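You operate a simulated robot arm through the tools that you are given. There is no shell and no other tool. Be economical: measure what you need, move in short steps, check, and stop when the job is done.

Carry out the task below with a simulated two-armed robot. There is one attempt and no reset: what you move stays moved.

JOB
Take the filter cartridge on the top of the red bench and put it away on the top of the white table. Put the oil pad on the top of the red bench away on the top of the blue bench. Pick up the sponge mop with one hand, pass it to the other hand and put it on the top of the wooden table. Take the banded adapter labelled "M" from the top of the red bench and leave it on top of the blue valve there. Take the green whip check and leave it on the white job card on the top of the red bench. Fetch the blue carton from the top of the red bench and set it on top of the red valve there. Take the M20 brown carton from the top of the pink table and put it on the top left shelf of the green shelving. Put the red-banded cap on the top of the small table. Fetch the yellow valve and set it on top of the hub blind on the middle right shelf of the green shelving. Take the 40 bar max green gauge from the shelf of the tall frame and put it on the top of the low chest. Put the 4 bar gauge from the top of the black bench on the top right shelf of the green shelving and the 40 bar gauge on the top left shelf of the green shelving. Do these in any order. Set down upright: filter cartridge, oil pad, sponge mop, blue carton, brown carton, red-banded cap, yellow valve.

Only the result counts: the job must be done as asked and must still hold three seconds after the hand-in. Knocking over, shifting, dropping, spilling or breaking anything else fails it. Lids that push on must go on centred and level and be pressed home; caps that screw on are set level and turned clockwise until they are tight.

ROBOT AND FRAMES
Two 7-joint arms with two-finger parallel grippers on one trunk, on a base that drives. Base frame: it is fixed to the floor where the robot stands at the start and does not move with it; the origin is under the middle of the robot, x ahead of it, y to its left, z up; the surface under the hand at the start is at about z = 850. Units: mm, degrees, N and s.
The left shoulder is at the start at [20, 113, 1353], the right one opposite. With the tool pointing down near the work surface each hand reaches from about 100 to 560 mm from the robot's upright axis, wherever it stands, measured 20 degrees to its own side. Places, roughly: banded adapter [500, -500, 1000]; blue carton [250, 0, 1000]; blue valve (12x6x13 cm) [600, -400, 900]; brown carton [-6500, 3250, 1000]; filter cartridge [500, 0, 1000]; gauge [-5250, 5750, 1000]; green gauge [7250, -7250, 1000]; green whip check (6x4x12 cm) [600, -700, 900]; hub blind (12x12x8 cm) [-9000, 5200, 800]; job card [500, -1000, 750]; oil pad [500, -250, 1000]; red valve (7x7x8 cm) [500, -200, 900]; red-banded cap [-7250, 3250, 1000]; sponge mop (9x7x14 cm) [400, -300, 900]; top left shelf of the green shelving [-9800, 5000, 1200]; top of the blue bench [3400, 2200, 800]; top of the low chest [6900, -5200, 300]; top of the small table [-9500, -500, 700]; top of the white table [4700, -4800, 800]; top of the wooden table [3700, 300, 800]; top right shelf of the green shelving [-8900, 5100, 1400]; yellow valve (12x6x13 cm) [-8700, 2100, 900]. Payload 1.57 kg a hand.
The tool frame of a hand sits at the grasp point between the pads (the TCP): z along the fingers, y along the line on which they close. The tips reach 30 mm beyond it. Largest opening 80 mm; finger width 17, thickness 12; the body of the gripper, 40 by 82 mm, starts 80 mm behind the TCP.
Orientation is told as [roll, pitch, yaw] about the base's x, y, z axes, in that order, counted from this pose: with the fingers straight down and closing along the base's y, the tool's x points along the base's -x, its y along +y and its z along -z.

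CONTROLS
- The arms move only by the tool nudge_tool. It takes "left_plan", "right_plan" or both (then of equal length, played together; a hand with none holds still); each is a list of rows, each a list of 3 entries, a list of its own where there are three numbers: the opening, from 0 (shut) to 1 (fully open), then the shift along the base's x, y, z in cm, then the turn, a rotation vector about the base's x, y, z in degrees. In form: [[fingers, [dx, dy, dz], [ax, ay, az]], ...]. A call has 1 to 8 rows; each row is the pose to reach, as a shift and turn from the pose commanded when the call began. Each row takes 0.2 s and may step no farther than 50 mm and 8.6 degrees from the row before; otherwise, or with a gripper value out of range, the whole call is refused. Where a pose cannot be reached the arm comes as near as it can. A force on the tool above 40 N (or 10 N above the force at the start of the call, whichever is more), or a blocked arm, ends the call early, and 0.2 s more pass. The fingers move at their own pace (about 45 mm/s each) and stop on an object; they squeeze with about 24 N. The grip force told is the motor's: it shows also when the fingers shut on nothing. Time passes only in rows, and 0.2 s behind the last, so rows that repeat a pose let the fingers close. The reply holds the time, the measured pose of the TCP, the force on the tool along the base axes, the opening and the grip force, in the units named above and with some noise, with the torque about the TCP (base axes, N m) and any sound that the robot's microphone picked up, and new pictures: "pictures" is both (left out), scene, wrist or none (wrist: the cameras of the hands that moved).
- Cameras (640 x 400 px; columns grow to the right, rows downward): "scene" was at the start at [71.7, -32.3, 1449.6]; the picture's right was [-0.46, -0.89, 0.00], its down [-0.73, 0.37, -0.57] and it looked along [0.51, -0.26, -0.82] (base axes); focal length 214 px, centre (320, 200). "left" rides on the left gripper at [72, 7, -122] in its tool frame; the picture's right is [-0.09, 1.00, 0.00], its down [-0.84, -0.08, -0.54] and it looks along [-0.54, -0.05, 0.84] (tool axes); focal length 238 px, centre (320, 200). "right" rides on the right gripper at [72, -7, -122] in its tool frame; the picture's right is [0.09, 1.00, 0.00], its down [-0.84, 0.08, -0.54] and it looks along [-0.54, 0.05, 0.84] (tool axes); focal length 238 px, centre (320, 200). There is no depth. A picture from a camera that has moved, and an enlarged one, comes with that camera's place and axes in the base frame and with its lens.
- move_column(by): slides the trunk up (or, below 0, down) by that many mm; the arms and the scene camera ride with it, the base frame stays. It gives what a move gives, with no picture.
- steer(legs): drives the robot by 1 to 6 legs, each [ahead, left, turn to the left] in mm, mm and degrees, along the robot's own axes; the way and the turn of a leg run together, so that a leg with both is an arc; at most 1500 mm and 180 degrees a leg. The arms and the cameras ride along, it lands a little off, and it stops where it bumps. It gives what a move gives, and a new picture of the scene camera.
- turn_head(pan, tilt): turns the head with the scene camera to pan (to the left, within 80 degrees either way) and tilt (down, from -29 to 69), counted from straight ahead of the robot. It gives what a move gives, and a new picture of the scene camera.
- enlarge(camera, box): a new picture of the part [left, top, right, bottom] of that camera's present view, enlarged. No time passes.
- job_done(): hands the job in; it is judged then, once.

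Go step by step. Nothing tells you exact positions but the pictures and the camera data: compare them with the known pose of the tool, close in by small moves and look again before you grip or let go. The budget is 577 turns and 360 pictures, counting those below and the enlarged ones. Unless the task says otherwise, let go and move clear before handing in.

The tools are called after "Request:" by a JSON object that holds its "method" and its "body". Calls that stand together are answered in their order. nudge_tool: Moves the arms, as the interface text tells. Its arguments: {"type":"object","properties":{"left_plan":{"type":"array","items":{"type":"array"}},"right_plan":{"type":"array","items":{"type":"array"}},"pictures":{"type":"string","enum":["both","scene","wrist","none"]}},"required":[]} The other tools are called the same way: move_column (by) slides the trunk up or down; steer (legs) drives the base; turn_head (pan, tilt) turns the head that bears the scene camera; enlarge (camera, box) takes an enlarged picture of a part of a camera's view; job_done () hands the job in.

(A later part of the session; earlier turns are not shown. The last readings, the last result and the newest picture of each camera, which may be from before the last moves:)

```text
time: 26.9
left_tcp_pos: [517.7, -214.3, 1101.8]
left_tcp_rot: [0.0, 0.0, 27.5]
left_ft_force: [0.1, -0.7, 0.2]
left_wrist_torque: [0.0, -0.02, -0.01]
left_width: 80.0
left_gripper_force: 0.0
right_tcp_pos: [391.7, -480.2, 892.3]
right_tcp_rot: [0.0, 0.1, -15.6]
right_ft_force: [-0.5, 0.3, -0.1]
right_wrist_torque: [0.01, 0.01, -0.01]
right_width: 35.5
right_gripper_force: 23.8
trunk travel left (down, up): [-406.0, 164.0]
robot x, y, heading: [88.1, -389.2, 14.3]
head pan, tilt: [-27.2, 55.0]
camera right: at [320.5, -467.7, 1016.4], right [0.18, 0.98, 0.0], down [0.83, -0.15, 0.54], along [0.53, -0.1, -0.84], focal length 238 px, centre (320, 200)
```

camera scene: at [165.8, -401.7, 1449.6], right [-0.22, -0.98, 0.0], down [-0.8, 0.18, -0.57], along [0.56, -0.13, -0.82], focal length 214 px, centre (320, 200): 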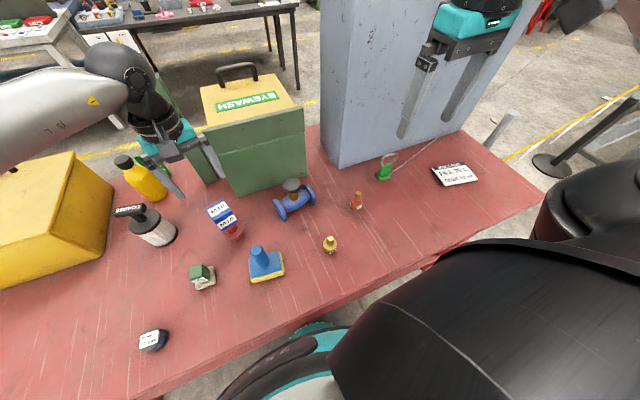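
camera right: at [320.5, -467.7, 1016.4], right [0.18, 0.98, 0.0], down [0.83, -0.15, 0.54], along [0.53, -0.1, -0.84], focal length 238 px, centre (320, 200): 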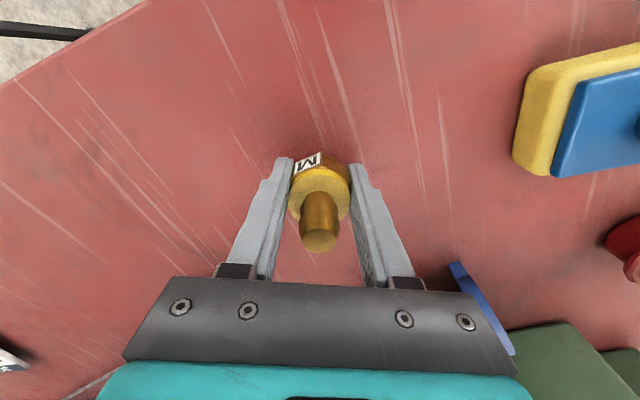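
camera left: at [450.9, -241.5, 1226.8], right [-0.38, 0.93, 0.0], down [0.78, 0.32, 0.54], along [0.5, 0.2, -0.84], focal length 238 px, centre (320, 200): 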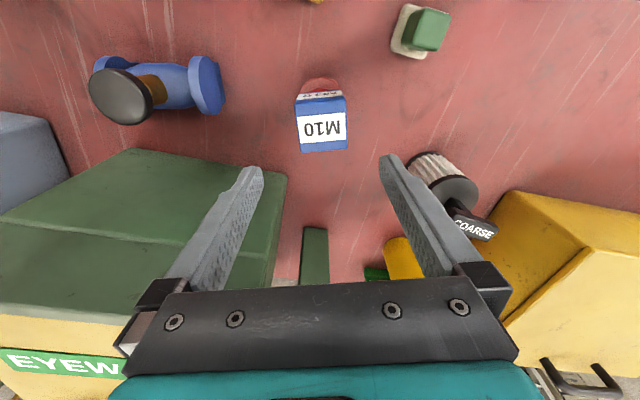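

Gripped. I lift, and measure the blue valve's knob with the scene camera.

Request:
{"method": "nudge_tool", "body": {"right_plan": [[0, [0, 0, 3], [0, 0, 0]], [0, [0, 0, 7], [0, 0, 0]], [0, [0, 0, 11.5], [0, 0, 5]], [0, [0, 0, 16], [0, 0, 10]], [0, [0, 0, 18], [0, 0, 15]], [0, [0, 0, 18], [0, 0, 22]], [0, [0, 0, 18], [0, 0, 30]]], "pictures": "both"}}

Request:
{"method": "enlarge", "body": {"camera": "scene", "box": [250, 165, 350, 227]}}

```text
time: 28.5
left_tcp_pos: [518.5, -214.5, 1102.4]
left_tcp_rot: [0.0, 0.1, 27.4]
left_ft_force: [0.0, -0.1, 0.6]
left_wrist_torque: [-0.02, 0.0, 0.02]
left_width: 79.8
left_gripper_force: 0.1
right_tcp_pos: [390.5, -481.3, 1073.6]
right_tcp_rot: [0.0, 0.0, 14.5]
right_ft_force: [-0.2, 0.6, -2.1]
right_wrist_torque: [-0.03, 0.02, -0.04]
right_width: 35.6
right_gripper_force: 24.0
trunk travel left (down, up): [-406.0, 164.0]
robot x, y, heading: [91.2, -388.2, 14.4]
head pan, tilt: [-27.2, 55.0]
camera scene: at [166.2, -401.7, 1449.6], right [-0.22, -0.98, 0.0], down [-0.8, 0.18, -0.57], along [0.56, -0.13, -0.82], focal length 214 px, centre (320, 200)
camera right: at [322.0, -506.5, 1196.7], right [-0.34, 0.94, 0.0], down [0.79, 0.28, 0.54], along [0.51, 0.18, -0.84], focal length 238 px, centre (320, 200)
```

scene: 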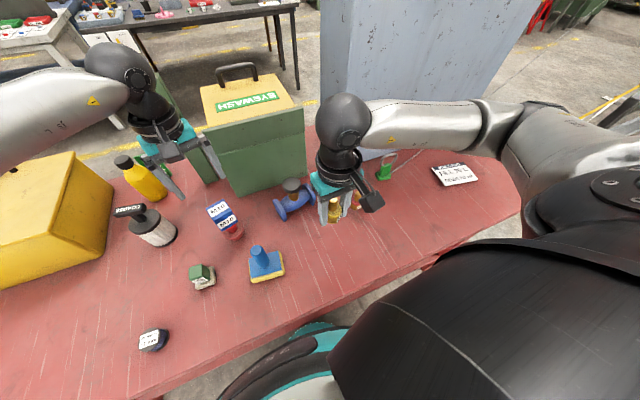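
right: 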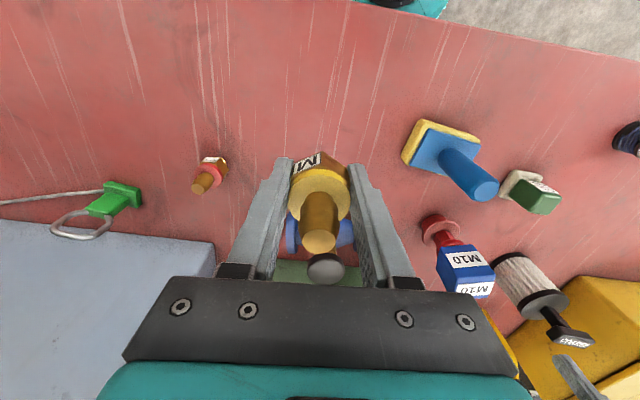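

```text
6.40 times, centred on (300, 196) of scene
camera zoom: at [166.2, -401.7, 1449.6], right [-0.22, -0.98, 0.0], down [-0.8, 0.18, -0.57], along [0.56, -0.13, -0.82], focal length 1373 px, centre (448, 226)
```

zoom: 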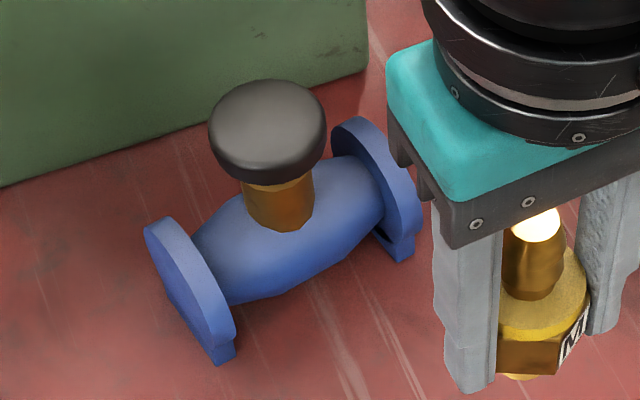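

Knob top at about [563, −410, 971]. I carry the adapter over it.

Request:
{"method": "nudge_tool", "body": {"right_plan": [[0, [4.4, 1.8, 0], [0, 0, 0]], [0, [8.8, 3.6, 0], [0, 0, 0]], [0, [13.2, 5.4, 0], [0, 0, 0]], [0, [17.4, 7.1, 0], [0, 0, 0]], [0, [17.4, 7.1, -2], [0, 0, 0]], [0, [17.4, 7.1, -4], [0, 0, 0]], [0, [17.4, 7.1, -4], [0, 0, 0]]], "pictures": "wrist"}}

Request:
{"method": "enlarge", "body": {"camera": "scene", "box": [250, 150, 350, 212]}}

```text
time: 30.1
left_tcp_pos: [517.6, -215.7, 1102.9]
left_tcp_rot: [0.0, 0.0, 27.4]
left_ft_force: [0.7, 0.4, 0.0]
left_wrist_torque: [-0.01, 0.01, 0.02]
left_width: 79.9
left_gripper_force: 0.1
right_tcp_pos: [562.1, -413.2, 1035.7]
right_tcp_rot: [0.1, 0.0, 14.5]
right_ft_force: [-0.7, -0.7, -1.6]
right_wrist_torque: [0.02, 0.02, 0.04]
right_width: 35.3
right_gripper_force: 24.2
trunk travel left (down, up): [-406.0, 164.0]
robot x, y, heading: [84.5, -393.1, 14.1]
head pan, tilt: [-27.2, 55.0]
camera right: at [494.7, -437.2, 1157.5], right [-0.34, 0.94, 0.0], down [0.79, 0.28, 0.54], along [0.51, 0.18, -0.84], focal length 238 px, centre (320, 200)
```

right: 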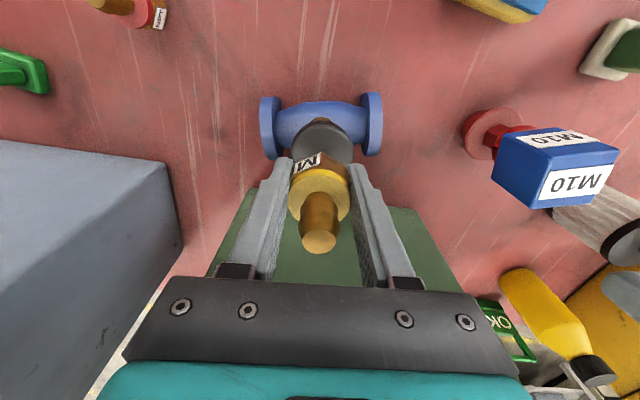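

```text
6.40 times, centred on (300, 181) of scene
camera zoom: at [166.1, -402.0, 1449.6], right [-0.22, -0.97, 0.0], down [-0.8, 0.18, -0.57], along [0.56, -0.13, -0.82], focal length 1373 px, centre (448, 322)
```

zoom: 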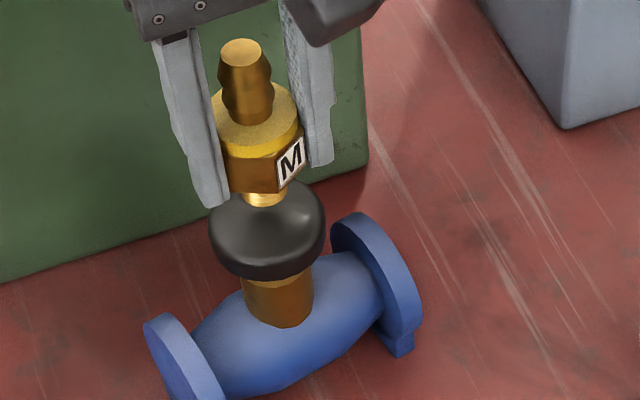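

Request:
{"method": "nudge_tool", "body": {"right_plan": [[0, [0.3, 0.1, -0.8], [0, 0, 0]], [0, [0.3, 0.1, -1.5], [0, 0, 0]], [0, [0.3, 0.1, -1.8], [0, 0, 0]], [0, [0.3, 0.1, -1.8], [0, 0, 0]]], "pictures": "none"}}

Request:
{"method": "enlarge", "body": {"camera": "scene", "box": [250, 150, 350, 212]}}

```text
time: 31.1
left_tcp_pos: [516.8, -215.9, 1104.8]
left_tcp_rot: [0.0, 0.1, 27.4]
left_ft_force: [-0.7, 0.8, -0.3]
left_wrist_torque: [0.0, -0.01, -0.01]
left_width: 79.7
left_gripper_force: 0.0
right_tcp_pos: [567.6, -409.9, 1017.7]
right_tcp_rot: [0.0, -0.3, 14.4]
right_ft_force: [1.7, -3.2, 15.2]
right_wrist_torque: [-0.05, -0.14, -0.02]
right_width: 35.9
right_gripper_force: 24.0
trunk travel left (down, up): [-406.0, 164.0]
robot x, y, heading: [85.8, -390.5, 14.7]
head pan, tilt: [-27.2, 55.0]
```

```text
6.40 times, centred on (300, 181) of scene
camera zoom: at [164.9, -402.0, 1449.8], right [-0.22, -0.98, 0.0], down [-0.8, 0.18, -0.57], along [0.56, -0.13, -0.82], focal length 1373 px, centre (448, 322)
```

zoom: 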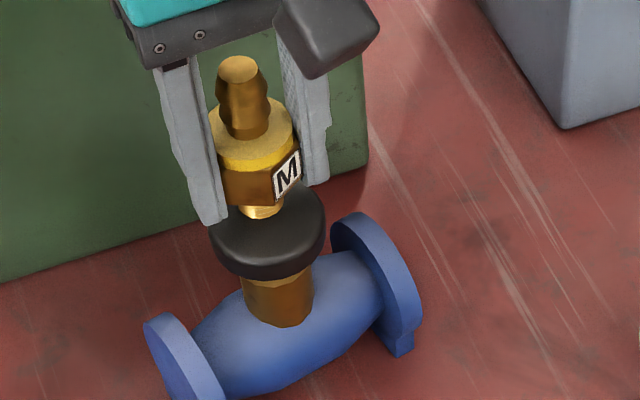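

It touches slightly ahead-left of centre; I lift 6 mm, correct, and set down again.

Request:
{"method": "nudge_tool", "body": {"right_plan": [[0, [0, 0, 0.6], [0, 0, 0]], [0, [-0.45, -0.2, 0.6], [0, 0, 0]], [0, [-0.45, -0.2, 0.1], [0, 0, 0]], [0, [-0.45, -0.2, 0], [0, 0, 0]], [0, [-0.45, -0.2, 0], [0, 0, 0]]], "pictures": "wrist"}}

Request:
{"method": "enlarge", "body": {"camera": "scene", "box": [250, 150, 350, 212]}}

```text
time: 32.3
left_tcp_pos: [516.6, -215.1, 1103.8]
left_tcp_rot: [0.0, 0.0, 27.5]
left_ft_force: [-0.4, -0.8, 0.0]
left_wrist_torque: [0.02, -0.01, 0.0]
left_width: 80.1
left_gripper_force: 0.0
right_tcp_pos: [562.2, -411.9, 1017.5]
right_tcp_rot: [0.1, -0.1, 14.5]
right_ft_force: [-2.0, 0.4, 11.6]
right_wrist_torque: [0.03, 0.0, 0.0]
right_width: 35.6
right_gripper_force: 24.1
trunk travel left (down, up): [-406.0, 164.0]
robot x, y, heading: [91.1, -387.0, 14.5]
head pan, tilt: [-27.2, 55.0]
camera right: at [494.7, -436.6, 1139.9], right [-0.34, 0.94, 0.0], down [0.79, 0.28, 0.54], along [0.51, 0.18, -0.84], focal length 238 px, centre (320, 200)
```

right: 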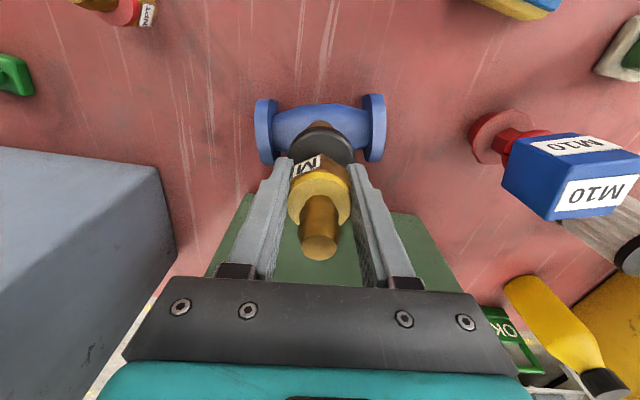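

```text
6.40 times, centred on (300, 181) of scene
camera zoom: at [164.9, -401.7, 1449.8], right [-0.22, -0.98, 0.0], down [-0.8, 0.18, -0.57], along [0.56, -0.13, -0.82], focal length 1373 px, centre (448, 322)
```

zoom: 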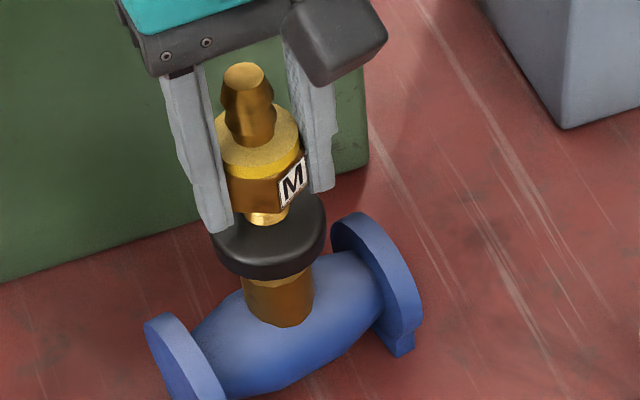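

Centred. I release and rise.

Request:
{"method": "nudge_tool", "body": {"right_plan": [[0, [0, 0, 0.12], [0, 0, 0]], [0.6, [0, 0, 0.12], [0, 0, 0]], [1, [0, 0, 0.12], [0, 0, 0]], [1, [0, 0, 0.12], [0, 0, 0]], [1, [0, 0, 2], [0, 0, 0]], [1, [0, 0, 6], [0, 0, 0]], [1, [0, 0, 10], [0, 0, 0]], [1, [0, 0, 14], [0, 0, 0]]], "pictures": "wrist"}}

Request:
{"method": "enlarge", "body": {"camera": "scene", "box": [250, 150, 350, 212]}}

```text
time: 34.1
left_tcp_pos: [517.1, -216.0, 1102.7]
left_tcp_rot: [-0.1, 0.0, 27.4]
left_ft_force: [0.1, 0.1, 0.4]
left_wrist_torque: [-0.01, 0.04, -0.02]
left_width: 79.8
left_gripper_force: 0.1
right_tcp_pos: [562.7, -412.4, 1154.9]
right_tcp_rot: [0.0, -0.1, 14.3]
right_ft_force: [-0.4, 0.1, -0.4]
right_wrist_torque: [0.05, -0.03, 0.01]
right_width: 80.0
right_gripper_force: 0.0
trunk travel left (down, up): [-406.0, 164.0]
robot x, y, heading: [91.8, -389.5, 14.4]
head pan, tilt: [-27.2, 55.0]
camera right: at [494.2, -437.6, 1276.9], right [-0.34, 0.94, 0.0], down [0.79, 0.28, 0.54], along [0.51, 0.18, -0.84], focal length 238 px, centre (320, 200)
```

right: 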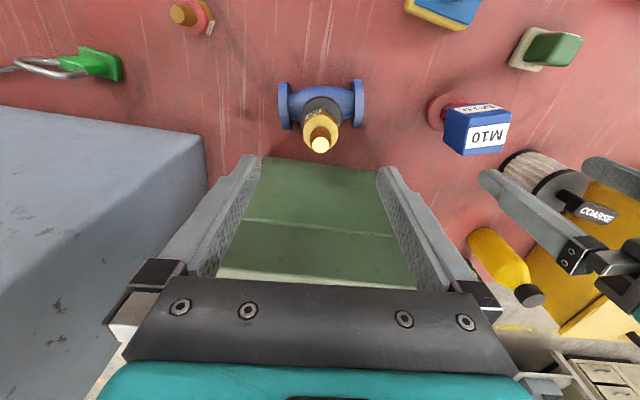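

```text
6.40 times, centred on (300, 181) of scene
camera zoom: at [165.8, -401.4, 1449.7], right [-0.22, -0.98, 0.0], down [-0.8, 0.18, -0.57], along [0.56, -0.13, -0.82], focal length 1373 px, centre (448, 322)
```

zoom: 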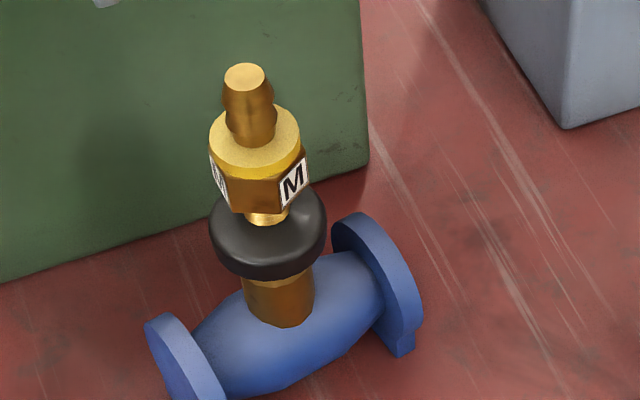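

The adapter stands on the blue valve. I retract both hands and drive right toward the whip check.

Request:
{"method": "nudge_tool", "body": {"left_plan": [[1, [-4.5, -1, 1], [0, 0, -3]], [1, [-9, -2, 2], [0, 0, -6]], [1, [-13.5, -3, 3], [0, 0, -9]], [1, [-18, -4, 4], [0, 0, -13]]], "right_plan": [[1, [-4.5, -1.7, 0], [0, 0, 0]], [1, [-9, -3.4, 0], [0, 0, 0]], [1, [-13.5, -5.1, 0], [0, 0, 0]], [1, [-18, -7, 0], [0, 0, 0]]], "pictures": "none"}}

Request:
{"method": "steer", "body": {"legs": [[0, -420, 0]]}}

Request:
{"method": "enlarge", "body": {"camera": "scene", "box": [220, 120, 420, 245]}}

```text
time: 35.1
left_tcp_pos: [332.6, -255.3, 1146.0]
left_tcp_rot: [0.0, 0.0, 14.5]
left_ft_force: [1.1, -0.5, -0.4]
left_wrist_torque: [0.03, 0.01, 0.01]
left_width: 79.7
left_gripper_force: 0.1
right_tcp_pos: [382.0, -482.0, 1159.2]
right_tcp_rot: [0.0, -0.1, 14.3]
right_ft_force: [1.4, -0.1, -0.1]
right_wrist_torque: [0.02, 0.03, -0.01]
right_width: 79.9
right_gripper_force: 0.1
trunk travel left (down, up): [-406.0, 164.0]
robot x, y, heading: [91.7, -387.7, 14.2]
head pan, tilt: [-27.2, 55.0]
```

```text
time: 37.6
left_tcp_pos: [410.8, -660.2, 1146.0]
left_tcp_rot: [-0.1, -0.1, 14.9]
left_ft_force: [-1.3, -0.2, 0.2]
left_wrist_torque: [0.02, 0.0, 0.02]
left_width: 79.9
left_gripper_force: 0.1
right_tcp_pos: [459.6, -886.1, 1158.0]
right_tcp_rot: [0.1, 0.1, 14.7]
right_ft_force: [-0.3, -0.2, -0.1]
right_wrist_torque: [0.0, -0.01, 0.01]
right_width: 79.9
right_gripper_force: 0.1
trunk travel left (down, up): [-406.0, 164.0]
robot x, y, heading: [165.9, -795.1, 14.8]
head pan, tilt: [-27.2, 55.0]
camera scene: at [243.0, -809.2, 1449.6], right [-0.22, -0.98, 0.0], down [-0.8, 0.18, -0.57], along [0.56, -0.12, -0.82], focal length 214 px, centre (320, 200)
```

scene: 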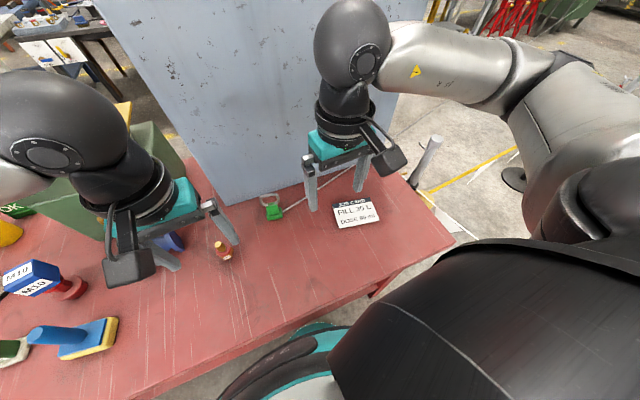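

```text
3.20 times, centred on (320, 182) of scene
camera zoom: at [243.0, -809.2, 1449.6], right [-0.22, -0.98, 0.0], down [-0.8, 0.18, -0.57], along [0.56, -0.12, -0.82], focal length 686 px, centre (320, 256)
```

zoom: 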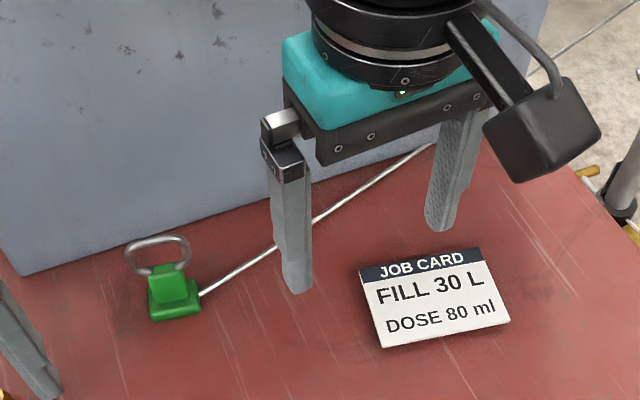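

The whip check stands near [622, −745] with a tether cable to the right. I move the right hand above it to look closer.

Request:
{"method": "nudge_tool", "body": {"right_plan": [[1, [3, 2.8, 0], [0, 0, 0]], [1, [6, 5.6, 0], [0, 0, 0]], [1, [9, 8.4, 0], [0, 0, 0]], [1, [12, 11.2, 0], [0, 0, 0]], [1, [14.5, 14, -1], [0, 0, 0]], [1, [14.5, 14, -4], [0, 0, 0]], [1, [14.5, 14, -4], [0, 0, 0]]], "pictures": "both"}}

Request:
{"method": "enlarge", "body": {"camera": "scene", "box": [220, 150, 420, 275]}}

```text
time: 39.2
left_tcp_pos: [410.0, -660.2, 1145.4]
left_tcp_rot: [0.0, -0.1, 14.9]
left_ft_force: [0.4, 0.8, 0.4]
left_wrist_torque: [-0.02, 0.01, 0.01]
left_width: 80.3
left_gripper_force: 0.0
right_tcp_pos: [606.8, -745.0, 1120.0]
right_tcp_rot: [0.0, -0.2, 14.7]
right_ft_force: [0.3, -0.2, -0.1]
right_wrist_torque: [0.0, -0.03, 0.01]
right_width: 80.0
right_gripper_force: 0.1
trunk travel left (down, up): [-406.0, 164.0]
robot x, y, heading: [167.1, -792.7, 14.9]
head pan, tilt: [-27.2, 55.0]
camera scene: at [242.9, -808.0, 1449.6], right [-0.22, -0.98, 0.0], down [-0.8, 0.18, -0.57], along [0.56, -0.12, -0.82], focal length 214 px, centre (320, 200)
camera right: at [538.7, -769.6, 1242.2], right [-0.34, 0.94, 0.0], down [0.79, 0.29, 0.54], along [0.51, 0.19, -0.84], focal length 238 px, centre (320, 200)
```

scene: 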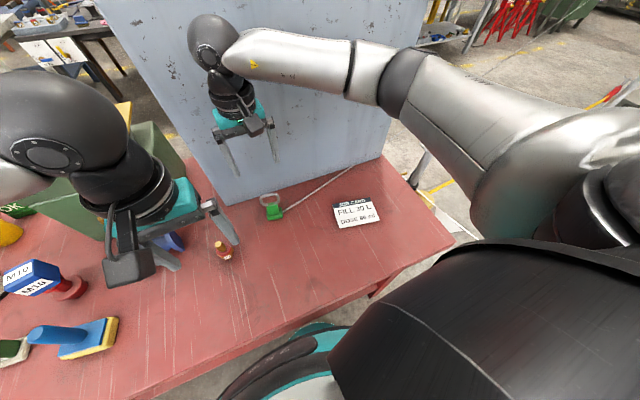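
right: 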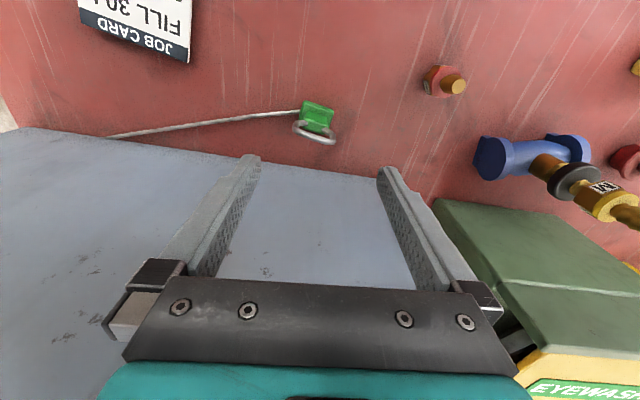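

```text
3.20 times, centred on (320, 212) of scene
camera zoom: at [242.9, -808.0, 1449.6], right [-0.22, -0.98, 0.0], down [-0.8, 0.18, -0.57], along [0.56, -0.12, -0.82], focal length 686 px, centre (320, 160)
```

zoom: 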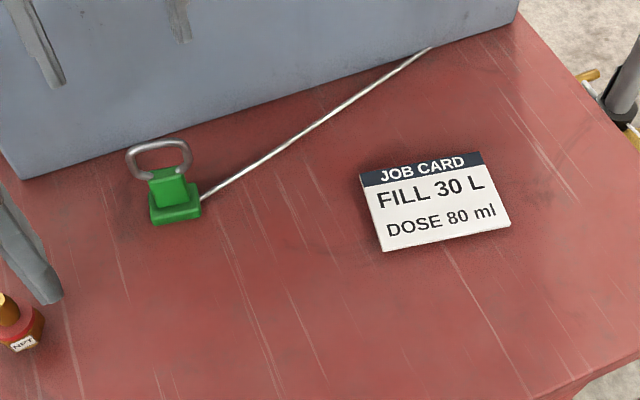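

Request:
{"method": "nudge_tool", "body": {"right_plan": [[1, [0.5, 0, -3], [0, 0, -7]], [1, [1, 0, -6], [0, 0, -14]], [1, [1, 0, -10], [0, 0, -14]], [1, [1, 0, -12], [0, 0, -14]], [1, [1, 0, -12], [0, 0, -14]]], "pictures": "wrist"}}

Request:
{"method": "enlarge", "body": {"camera": "scene", "box": [220, 150, 320, 212]}}

```text
time: 40.4
left_tcp_pos: [408.4, -660.1, 1144.6]
left_tcp_rot: [0.0, 0.1, 14.8]
left_ft_force: [-0.7, 0.2, 0.0]
left_wrist_torque: [0.03, -0.02, 0.01]
left_width: 80.1
left_gripper_force: 0.0
right_tcp_pos: [616.9, -746.1, 998.6]
right_tcp_rot: [-0.1, 0.0, 0.6]
right_ft_force: [0.6, 0.5, -0.7]
right_wrist_torque: [0.02, -0.03, 0.02]
right_width: 79.9
right_gripper_force: 0.1
trunk travel left (down, up): [-406.0, 164.0]
robot x, y, heading: [163.6, -796.0, 14.6]
head pan, tilt: [-27.2, 55.0]
camera right: at [544.7, -754.0, 1121.1], right [-0.1, 0.99, 0.0], down [0.84, 0.09, 0.54], along [0.54, 0.06, -0.84], focal length 238 px, centre (320, 200)
```

right: 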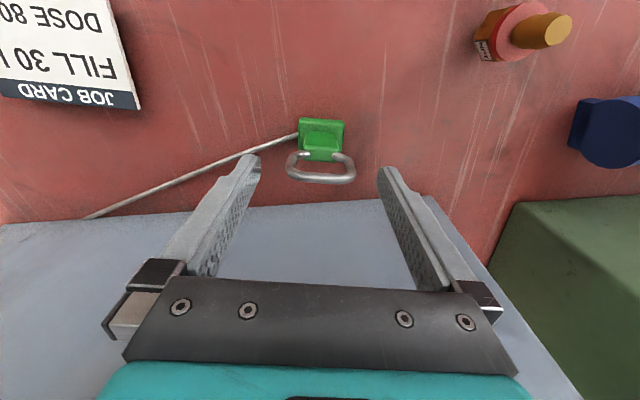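

```text
6.40 times, centred on (270, 181) of scene
camera zoom: at [242.8, -808.3, 1449.6], right [-0.22, -0.98, 0.0], down [-0.8, 0.18, -0.57], along [0.56, -0.12, -0.82], focal length 1373 px, centre (640, 322)
```

zoom: 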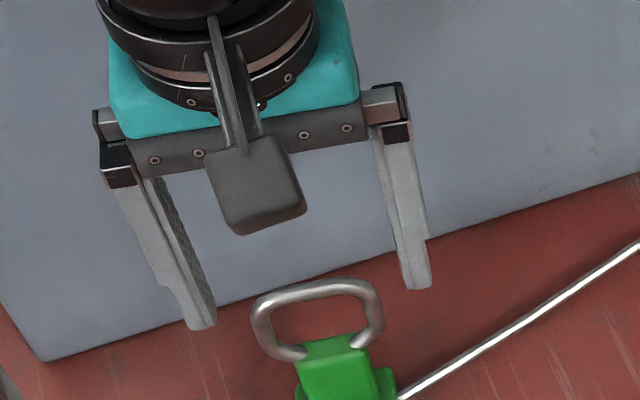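

Request:
{"method": "nudge_tool", "body": {"right_plan": [[1, [1.1, 0, 0], [0, 0, 0]], [1, [1.1, 0, -3.5], [0, 0, 0]], [1, [1.1, 0, -6], [0, 0, 0]], [1, [1.1, 0, -6], [0, 0, 0]]], "pictures": "wrist"}}

Request:
{"method": "enlarge", "body": {"camera": "scene", "box": [220, 160, 320, 222]}}

```text
time: 41.4
left_tcp_pos: [409.9, -659.5, 1145.5]
left_tcp_rot: [0.0, 0.0, 14.9]
left_ft_force: [-0.4, 0.1, -0.1]
left_wrist_torque: [-0.02, 0.0, 0.03]
left_width: 80.1
left_gripper_force: 0.1
right_tcp_pos: [624.5, -745.8, 938.1]
right_tcp_rot: [-0.1, 0.1, 0.7]
right_ft_force: [0.8, 0.0, 0.9]
right_wrist_torque: [0.03, -0.02, 0.0]
right_width: 79.9
right_gripper_force: 0.1
trunk travel left (down, up): [-406.0, 164.0]
robot x, y, heading: [167.6, -794.5, 14.8]
head pan, tilt: [-27.2, 55.0]
camera right: at [552.1, -754.6, 1060.1], right [-0.1, 0.99, 0.0], down [0.84, 0.09, 0.54], along [0.54, 0.06, -0.84], focal length 238 px, centre (320, 200)
```

right: 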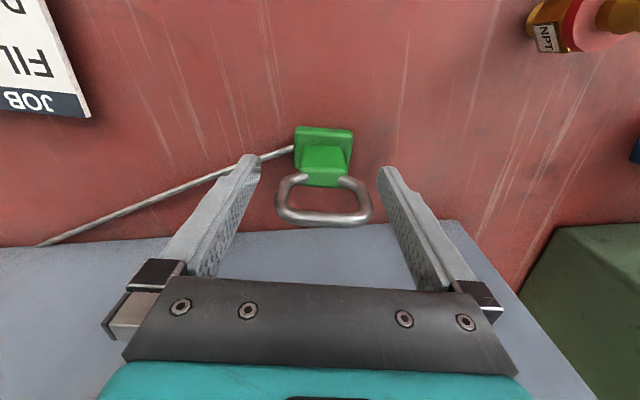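

```text
6.40 times, centred on (270, 191) of scene
camera zoom: at [242.8, -808.4, 1449.6], right [-0.22, -0.98, 0.0], down [-0.8, 0.18, -0.57], along [0.56, -0.12, -0.82], focal length 1373 px, centre (640, 258)
```

zoom: 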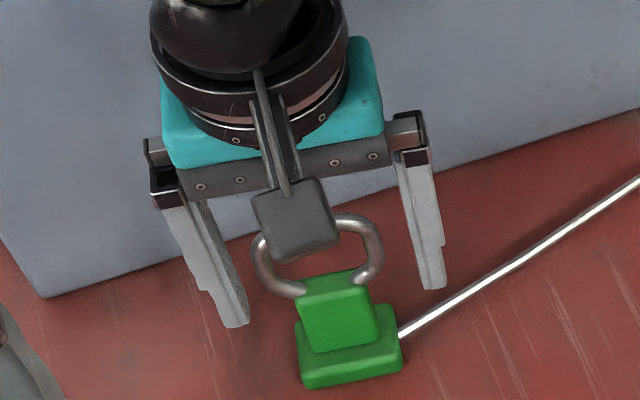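

Request:
{"method": "nudge_tool", "body": {"right_plan": [[1, [0, 0, 0.4], [0, 0, 0]], [0, [0, 0, 0.4], [0, 0, 0]], [0, [0, 0, 0.4], [0, 0, 0]], [0, [0, 0, 0.4], [0, 0, 0]], [0, [0, 0, 0.4], [0, 0, 0]]], "pictures": "wrist"}}

```text
time: 42.6
left_tcp_pos: [408.9, -659.7, 1145.6]
left_tcp_rot: [0.0, 0.0, 14.8]
left_ft_force: [0.6, 0.1, 1.2]
left_wrist_torque: [0.01, -0.01, -0.01]
left_width: 80.0
left_gripper_force: 0.0
right_tcp_pos: [626.2, -746.2, 942.9]
right_tcp_rot: [0.1, 0.0, 0.7]
right_ft_force: [-0.4, 0.7, 1.1]
right_wrist_torque: [0.02, 0.05, -0.01]
right_width: 59.4
right_gripper_force: 24.0
trunk travel left (down, up): [-406.0, 164.0]
robot x, y, heading: [164.6, -799.2, 14.5]
head pan, tilt: [-27.2, 55.0]
camera right: at [553.2, -754.6, 1065.1], right [-0.1, 0.99, 0.0], down [0.84, 0.09, 0.54], along [0.54, 0.06, -0.84], focal length 238 px, centre (320, 200)
```

right: 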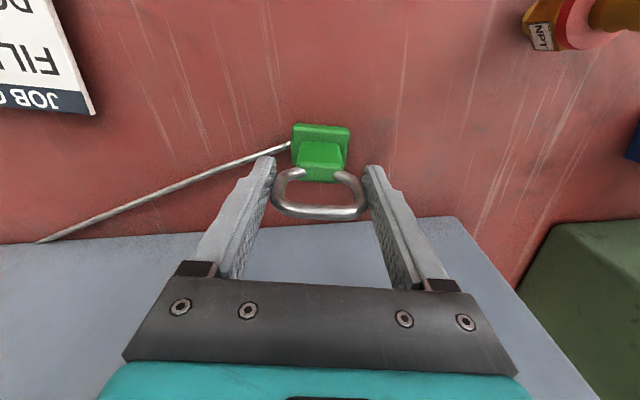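

Held at its ring. I lift 4 cm and check force before moving toward the card.

Request:
{"method": "nudge_tool", "body": {"right_plan": [[0, [0, 0, 1.5], [0, 0, 0]], [0, [0, 0, 4], [0, 0, 0]], [0, [-0.5, -4, 5], [0, 0, 0]], [0, [-1.2, -8.5, 5], [0, 0, 0]], [0, [-2, -13, 5], [0, 0, 0]], [0, [-2, -13, 5], [0, 0, 0]]], "pictures": "both"}}

```text
time: 44.0
left_tcp_pos: [409.0, -658.5, 1144.5]
left_tcp_rot: [0.0, -0.1, 14.7]
left_ft_force: [-0.7, 0.5, 0.1]
left_wrist_torque: [0.0, -0.01, 0.02]
left_width: 80.1
left_gripper_force: 0.1
right_tcp_pos: [607.4, -876.9, 992.6]
right_tcp_rot: [0.1, 0.0, 0.8]
right_ft_force: [-0.3, -0.6, -1.4]
right_wrist_torque: [0.0, 0.01, 0.0]
right_width: 59.5
right_gripper_force: 24.3
trunk travel left (down, up): [-406.0, 164.0]
robot x, y, heading: [162.3, -797.8, 14.5]
head pan, tilt: [-27.2, 55.0]
camera scene: at [243.2, -807.6, 1449.6], right [-0.22, -0.98, 0.0], down [-0.8, 0.18, -0.57], along [0.56, -0.12, -0.82], focal length 214 px, centre (320, 200)
camera right: at [535.5, -884.2, 1115.4], right [-0.11, 0.99, 0.0], down [0.84, 0.09, 0.54], along [0.54, 0.06, -0.84], focal length 238 px, centre (320, 200)
```

scene: 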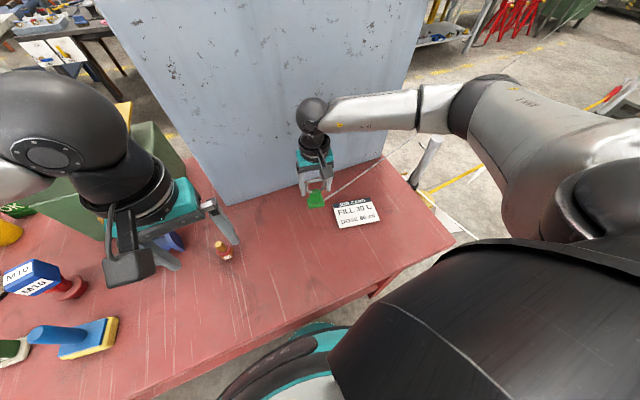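
right: 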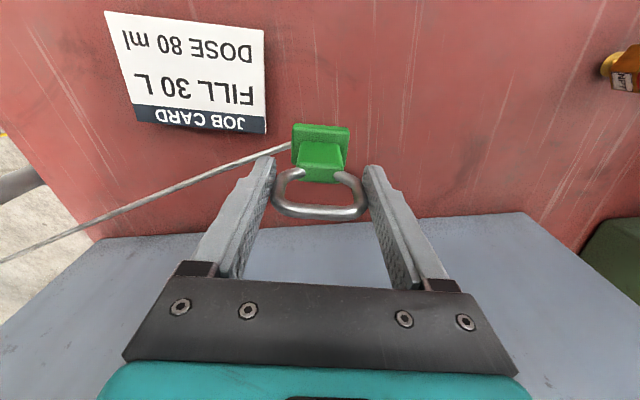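

Request:
{"method": "nudge_tool", "body": {"right_plan": [[0, [-0.8, -4.2, 0], [0, 0, 0]], [0, [-1.8, -8.4, 0], [0, 0, 0]], [0, [-2.9, -12.6, 0], [0, 0, 0]], [0, [-2.9, -12.6, -2], [0, 0, 0]], [0, [-2.9, -12.6, -3.5], [0, 0, 0]], [0, [-2.9, -12.6, -3.5], [0, 0, 0]]], "pictures": "wrist"}}

Request:
{"method": "enlarge", "body": {"camera": "scene", "box": [280, 160, 400, 235]}}

```text
time: 45.4
left_tcp_pos: [409.0, -659.9, 1145.4]
left_tcp_rot: [0.1, 0.0, 14.8]
left_ft_force: [0.1, 0.2, 0.9]
left_wrist_torque: [0.01, 0.0, 0.0]
left_width: 80.1
left_gripper_force: 0.0
right_tcp_pos: [576.9, -1000.4, 958.0]
right_tcp_rot: [-0.1, -0.1, 0.7]
right_ft_force: [-1.2, -1.4, 6.9]
right_wrist_torque: [-0.09, 0.12, 0.0]
right_width: 59.7
right_gripper_force: 23.9
trunk travel left (down, up): [-406.0, 164.0]
robot x, y, heading: [163.0, -797.4, 14.6]
head pan, tilt: [-27.2, 55.0]
camera right: at [504.9, -1008.6, 1081.1], right [-0.1, 0.99, 0.0], down [0.83, 0.09, 0.54], along [0.54, 0.06, -0.84], focal length 238 px, centre (320, 200)
```

right: 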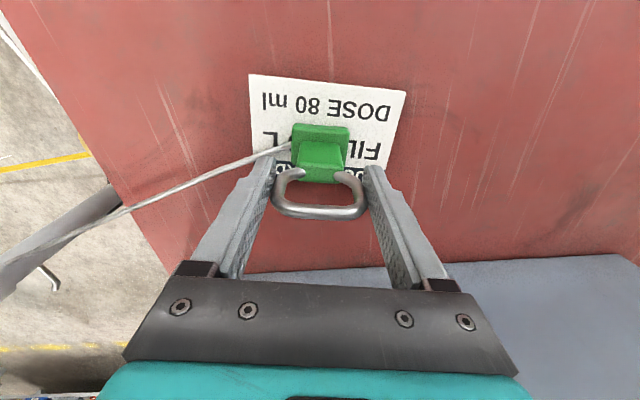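

```text
5.33 times, centred on (340, 198) of scene
camera zoom: at [242.3, -808.2, 1449.8], right [-0.22, -0.98, 0.0], down [-0.8, 0.18, -0.57], along [0.56, -0.12, -0.82], focal length 1144 px, centre (213, 213)
```

zoom: 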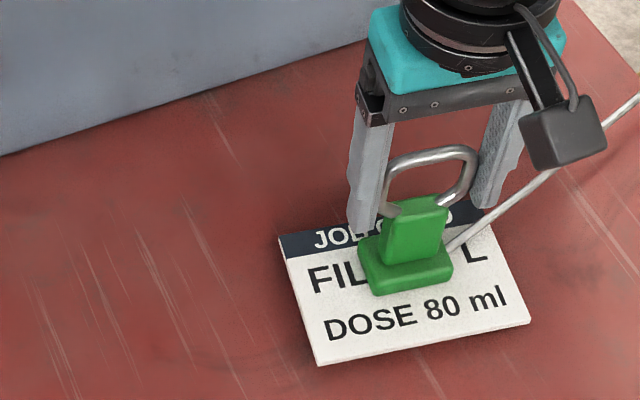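

Contact already. The base is a bit toward the card's top edge; I lift, move 12 mm back, and lower.

Request:
{"method": "nudge_tool", "body": {"right_plan": [[0, [0, 0, 0.8], [0, 0, 0]], [0, [-1.2, 0, 0.8], [0, 0, 0]], [0, [-1.2, 0, 0.2], [0, 0, 0]], [0, [-1.2, 0, -0.1], [0, 0, 0]], [0, [-1.2, 0, -0.1], [0, 0, 0]]], "pictures": "none"}}

Request:
{"method": "enlarge", "body": {"camera": "scene", "box": [280, 160, 400, 235]}}

```text
time: 46.6
left_tcp_pos: [408.6, -659.0, 1145.4]
left_tcp_rot: [-0.1, 0.1, 14.8]
left_ft_force: [-0.2, 0.0, -0.1]
left_wrist_torque: [0.0, -0.03, 0.03]
left_width: 79.8
left_gripper_force: 0.1
right_tcp_pos: [565.8, -1001.2, 959.1]
right_tcp_rot: [0.2, -0.2, 0.7]
right_ft_force: [-1.4, 0.6, 13.9]
right_wrist_torque: [0.0, 0.16, 0.01]
right_width: 59.4
right_gripper_force: 24.1
trunk travel left (down, up): [-406.0, 164.0]
robot x, y, heading: [162.2, -802.9, 14.6]
head pan, tilt: [-27.2, 55.0]
```

```text
5.33 times, centred on (340, 198) of scene
camera zoom: at [241.6, -807.8, 1449.8], right [-0.22, -0.98, 0.0], down [-0.8, 0.18, -0.57], along [0.56, -0.12, -0.82], focal length 1144 px, centre (213, 213)
```

zoom: 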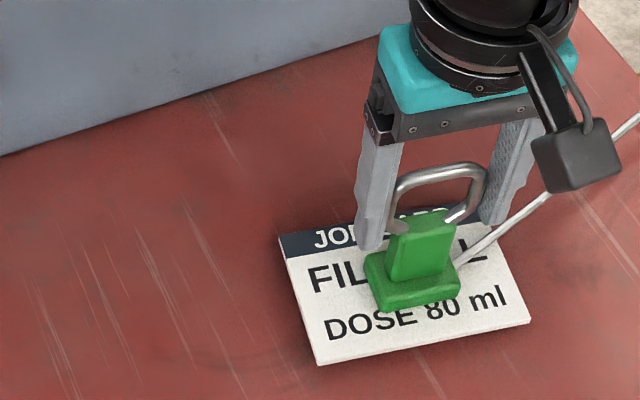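

Request:
{"method": "nudge_tool", "body": {"right_plan": [[0, [0, 0, 0.15], [0, 0, 0]], [1, [0, 0, 0.15], [0, 0, 0]], [1, [0, 0, 0.15], [0, 0, 0]], [1, [0, 0, 1.5], [0, 0, 0]], [1, [0, 0, 5], [0, 0, 0]], [1, [0, 0, 9.5], [0, 0, 0]], [1, [0, 0, 14], [0, 0, 0]], [1, [0, 0, 18], [0, 0, 0]]], "pictures": "wrist"}}

Request:
{"method": "enlarge", "body": {"camera": "scene", "box": [280, 160, 400, 235]}}

```text
time: 48.4
left_tcp_pos: [410.4, -660.1, 1145.4]
left_tcp_rot: [0.0, 0.0, 14.8]
left_ft_force: [0.0, -0.2, 0.1]
left_wrist_torque: [-0.03, 0.0, 0.0]
left_width: 80.0
left_gripper_force: 0.1
right_tcp_pos: [563.3, -1001.9, 1139.5]
right_tcp_rot: [-0.1, 0.0, 0.8]
right_ft_force: [0.6, 0.6, -0.3]
right_wrist_torque: [0.01, 0.0, 0.0]
right_width: 80.4
right_gripper_force: 0.1
trunk travel left (down, up): [-406.0, 164.0]
robot x, y, heading: [165.3, -798.9, 14.7]
head pan, tilt: [-27.2, 55.0]
camera right: at [492.1, -1009.4, 1262.4], right [-0.11, 0.99, 0.0], down [0.84, 0.09, 0.54], along [0.54, 0.06, -0.84], focal length 238 px, centre (320, 200)
```

right: 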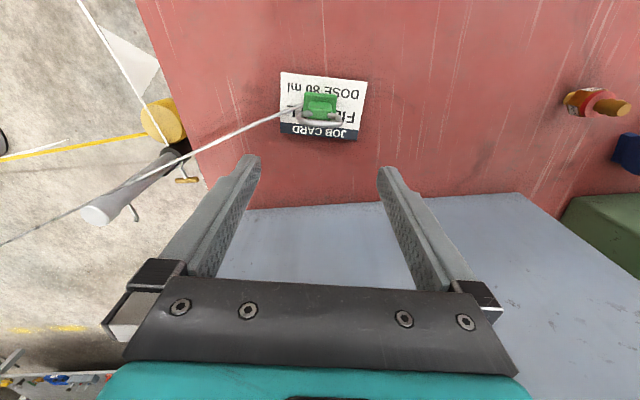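

```text
5.33 times, centred on (340, 198) of scene
camera zoom: at [242.8, -808.2, 1449.6], right [-0.22, -0.98, 0.0], down [-0.8, 0.18, -0.57], along [0.56, -0.12, -0.82], focal length 1144 px, centre (213, 213)
```

zoom: 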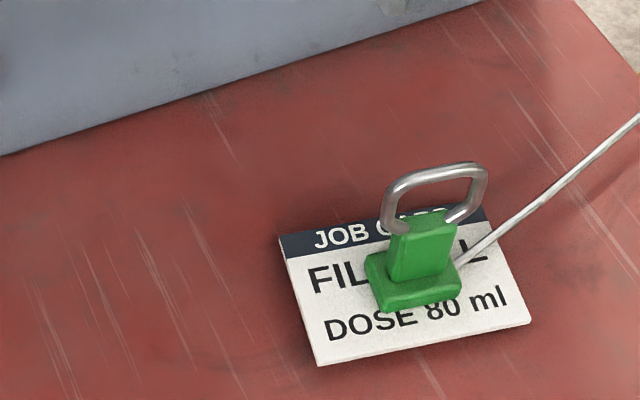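

The whip check is on the card. Next I retract and drive back left to the sponge mop.

Request:
{"method": "nudge_tool", "body": {"right_plan": [[1, [-4, 1.7, 0], [0, 0, 4]], [1, [-8, 3.4, 0], [0, 0, 8]], [1, [-12, 5.1, 0], [0, 0, 12]], [1, [-16.5, 7, 0], [0, 0, 14]]], "pictures": "none"}}

Request:
{"method": "steer", "body": {"legs": [[20, 470, 0]]}}

```text
time: 49.4
left_tcp_pos: [410.2, -658.9, 1144.9]
left_tcp_rot: [0.0, 0.0, 14.7]
left_ft_force: [0.3, 0.7, 0.2]
left_wrist_torque: [-0.02, -0.01, 0.0]
left_width: 79.9
left_gripper_force: 0.0
right_tcp_pos: [453.9, -920.6, 1132.7]
right_tcp_rot: [-0.1, 0.2, 14.6]
right_ft_force: [0.2, -0.1, 0.1]
right_wrist_torque: [-0.03, -0.01, 0.03]
right_width: 79.8
right_gripper_force: 0.1
right hand out of reach, approached as far as the arm can: row 3, 4
trunk travel left (down, up): [-406.0, 164.0]
robot x, y, heading: [166.8, -793.8, 14.6]
head pan, tilt: [-27.2, 55.0]
```

```text
time: 52.3
left_tcp_pos: [305.5, -184.1, 1145.7]
left_tcp_rot: [-0.1, 0.0, 14.7]
left_ft_force: [-0.1, 0.0, -1.1]
left_wrist_torque: [-0.02, 0.03, 0.0]
left_width: 80.1
left_gripper_force: 0.1
right_tcp_pos: [349.8, -448.1, 1132.5]
right_tcp_rot: [0.0, 0.1, 14.9]
right_ft_force: [-0.2, -0.6, -0.4]
right_wrist_torque: [-0.03, -0.03, -0.04]
right_width: 80.0
right_gripper_force: 0.1
trunk travel left (down, up): [-406.0, 164.0]
robot x, y, heading: [56.2, -323.8, 14.9]
head pan, tilt: [-27.2, 55.0]
camera scene: at [138.6, -333.4, 1449.6], right [-0.22, -0.98, 0.0], down [-0.8, 0.18, -0.57], along [0.56, -0.12, -0.82], focal length 214 px, centre (320, 200)
```

scene: 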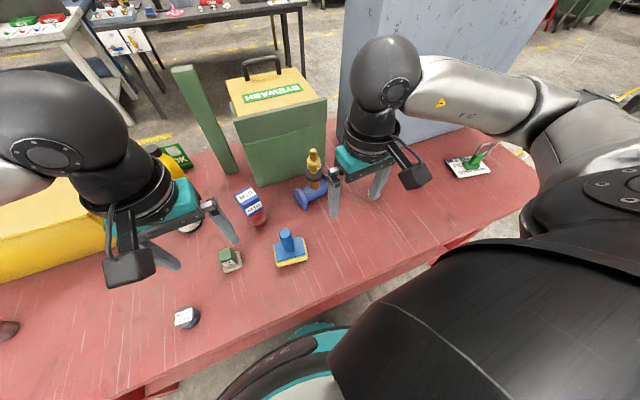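

The mop's handle is near [368, −306]. I tilt the right hand 45° forward (to grip the handle low) and move the left aside.

Request:
{"method": "nudge_tool", "body": {"left_plan": [[1, [0, 2, 1], [0, 0, 0]], [1, [0, 4, 2], [0, 0, 0]], [1, [0, 6, 3], [0, 0, 0]], [1, [0, 8, 4], [0, 0, 0]], [1, [0, 9, 4], [0, 0, 0]], [1, [0, 10, 4], [0, 0, 0]], [1, [0, 10, 4], [0, 0, 0]]], "right_plan": [[1, [-0.6, 2.1, -1.4], [1.9, -7.2, 0]], [1, [-1.2, 4.2, -2.8], [3.8, -14.4, 0]], [1, [-1.9, 6.3, -4.2], [5.8, -21.7, 0]], [1, [-2.5, 8.4, -5.6], [7.7, -29, 0]], [1, [-3.1, 10.5, -7], [9.6, -36.2, 0]], [1, [-3.7, 12.8, -8.2], [11.6, -43.5, 0]], [1, [-3.7, 12.8, -8.2], [11.6, -43.5, 0]]], "pictures": "both"}}

```text
time: 53.9
left_tcp_pos: [305.3, -84.9, 1187.1]
left_tcp_rot: [0.0, 0.2, 14.7]
left_ft_force: [0.6, 0.5, -0.4]
left_wrist_torque: [-0.02, 0.03, -0.01]
left_width: 80.1
left_gripper_force: 0.1
right_tcp_pos: [325.1, -299.8, 1041.0]
right_tcp_rot: [1.1, -46.0, 13.2]
right_ft_force: [0.3, 0.1, 0.3]
right_wrist_torque: [-0.01, 0.0, -0.06]
right_width: 80.3
right_gripper_force: 0.1
right hand out of reach, approached as far as the arm can: row 1, 2, 3, 4, 5, 6, 7
trunk travel left (down, up): [-406.0, 164.0]
robot x, y, heading: [60.9, -323.1, 14.9]
head pan, tilt: [-27.2, 55.0]
camera scene: at [139.5, -333.7, 1449.6], right [-0.22, -0.98, 0.0], down [-0.8, 0.18, -0.57], along [0.56, -0.12, -0.82], focal length 214 px, centre (320, 200)
camera right: at [193.3, -341.2, 1073.4], right [-0.3, 0.95, -0.05], down [0.17, 0.11, 0.98], along [0.94, 0.29, -0.19], focal length 238 px, centre (320, 200)
camera left: at [234.9, -96.2, 1309.4], right [-0.17, 0.99, 0.0], down [0.83, 0.14, 0.54], along [0.53, 0.09, -0.84], focal length 238 px, centre (320, 200)
```

scene: 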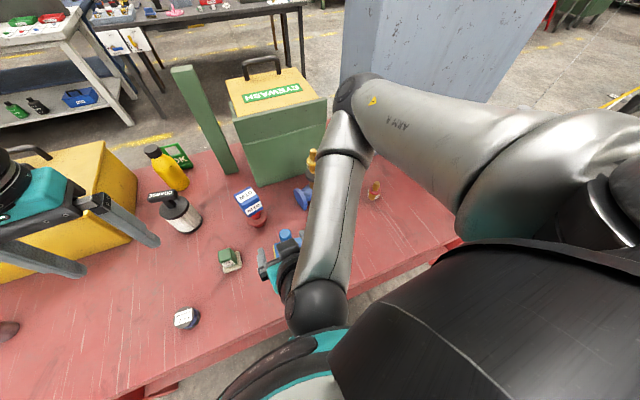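
right: 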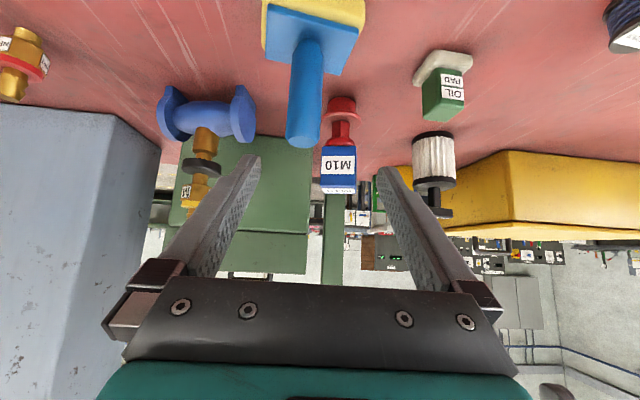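
left: 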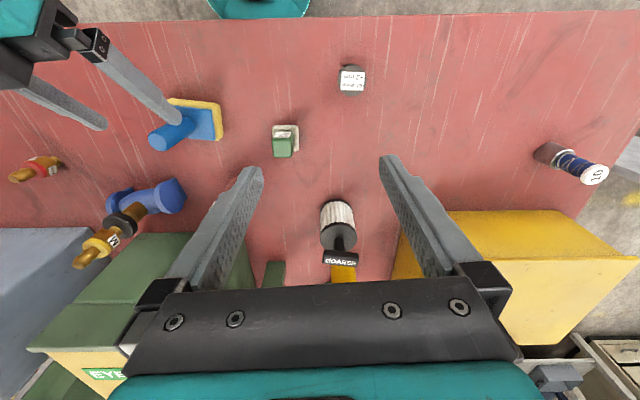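

The arm is cramped at this distance; I back the robot off 200 mm so the tilted hand can reach naturally.

Request:
{"method": "steer", "body": {"legs": [[-220, 0, 0]]}}

Request:
{"method": "nudge_tool", "body": {"right_plan": [[1, [4, 0.3, -0.5], [0, 0, 0]], [1, [8, 0.6, -1], [0, 0, 0]], [1, [12, 0.9, -1.5], [0, 0, 0]], [1, [16, 1.2, -2], [0, 0, 0]], [1, [18, 1.2, -2], [0, 0, 0]], [1, [18, 1.2, -2], [0, 0, 0]]], "pictures": "both"}}

```text
time: 55.6
left_tcp_pos: [88.8, -144.6, 1186.8]
left_tcp_rot: [0.0, 0.0, 14.8]
left_ft_force: [0.6, 0.1, 0.9]
left_wrist_torque: [0.0, -0.03, 0.0]
left_width: 79.9
left_gripper_force: 0.1
right_tcp_pos: [107.5, -358.4, 1040.3]
right_tcp_rot: [0.4, -46.0, 13.6]
right_ft_force: [-0.4, 0.2, 0.0]
right_wrist_torque: [0.01, 0.0, 0.03]
right_width: 80.1
right_gripper_force: 0.1
trunk travel left (down, up): [-406.0, 164.0]
robot x, y, heading: [-157.7, -382.1, 14.5]
head pan, tilt: [-27.2, 55.0]
camera scene: at [-77.8, -391.1, 1449.7], right [-0.22, -0.98, 0.0], down [-0.8, 0.18, -0.57], along [0.56, -0.12, -0.82], focal length 214 px, centre (320, 200)
```

scene: 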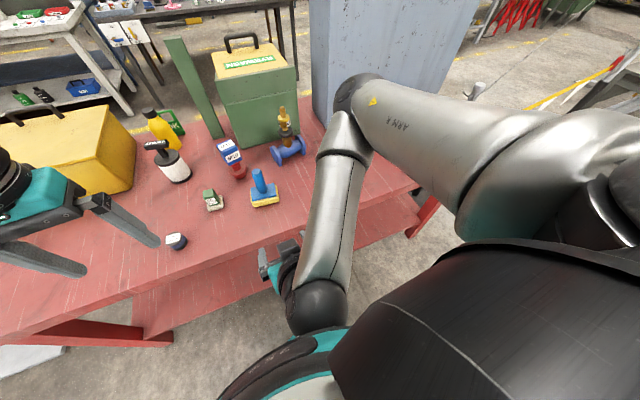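

```text
time: 57.0
left_tcp_pos: [89.2, -142.7, 1185.2]
left_tcp_rot: [0.0, 0.0, 14.7]
left_ft_force: [0.4, 0.4, 0.1]
left_wrist_torque: [0.0, -0.03, 0.02]
left_width: 80.1
left_gripper_force: 0.2
right_tcp_pos: [290.8, -346.3, 1018.3]
right_tcp_rot: [0.7, -46.1, 13.6]
right_ft_force: [0.0, -0.5, 0.5]
right_wrist_torque: [0.0, -0.02, -0.01]
right_width: 79.9
right_gripper_force: 0.0
trunk travel left (down, up): [-406.0, 164.0]
robot x, y, heading: [-151.8, -379.6, 14.9]
head pan, tilt: [-27.2, 55.0]
camera scene: at [-76.9, -390.8, 1449.6], right [-0.22, -0.98, 0.0], down [-0.8, 0.18, -0.57], along [0.56, -0.12, -0.82], focal length 214 px, centre (320, 200)
camera right: at [158.2, -387.2, 1051.5], right [-0.3, 0.95, -0.06], down [0.17, 0.11, 0.98], along [0.94, 0.29, -0.19], focal length 238 px, centre (320, 200)
```

scene: 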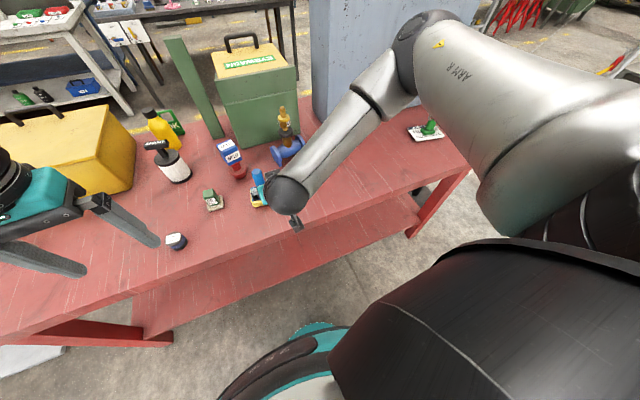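
right: 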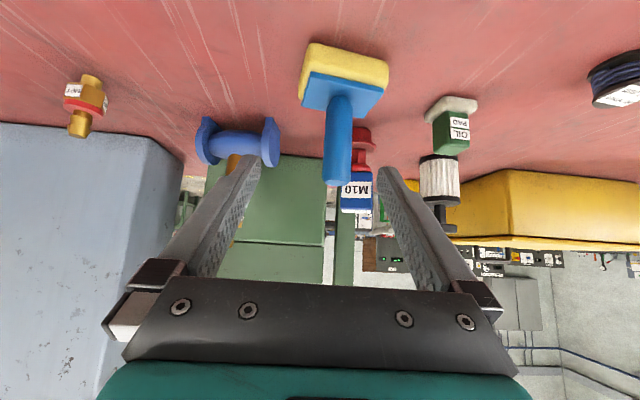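

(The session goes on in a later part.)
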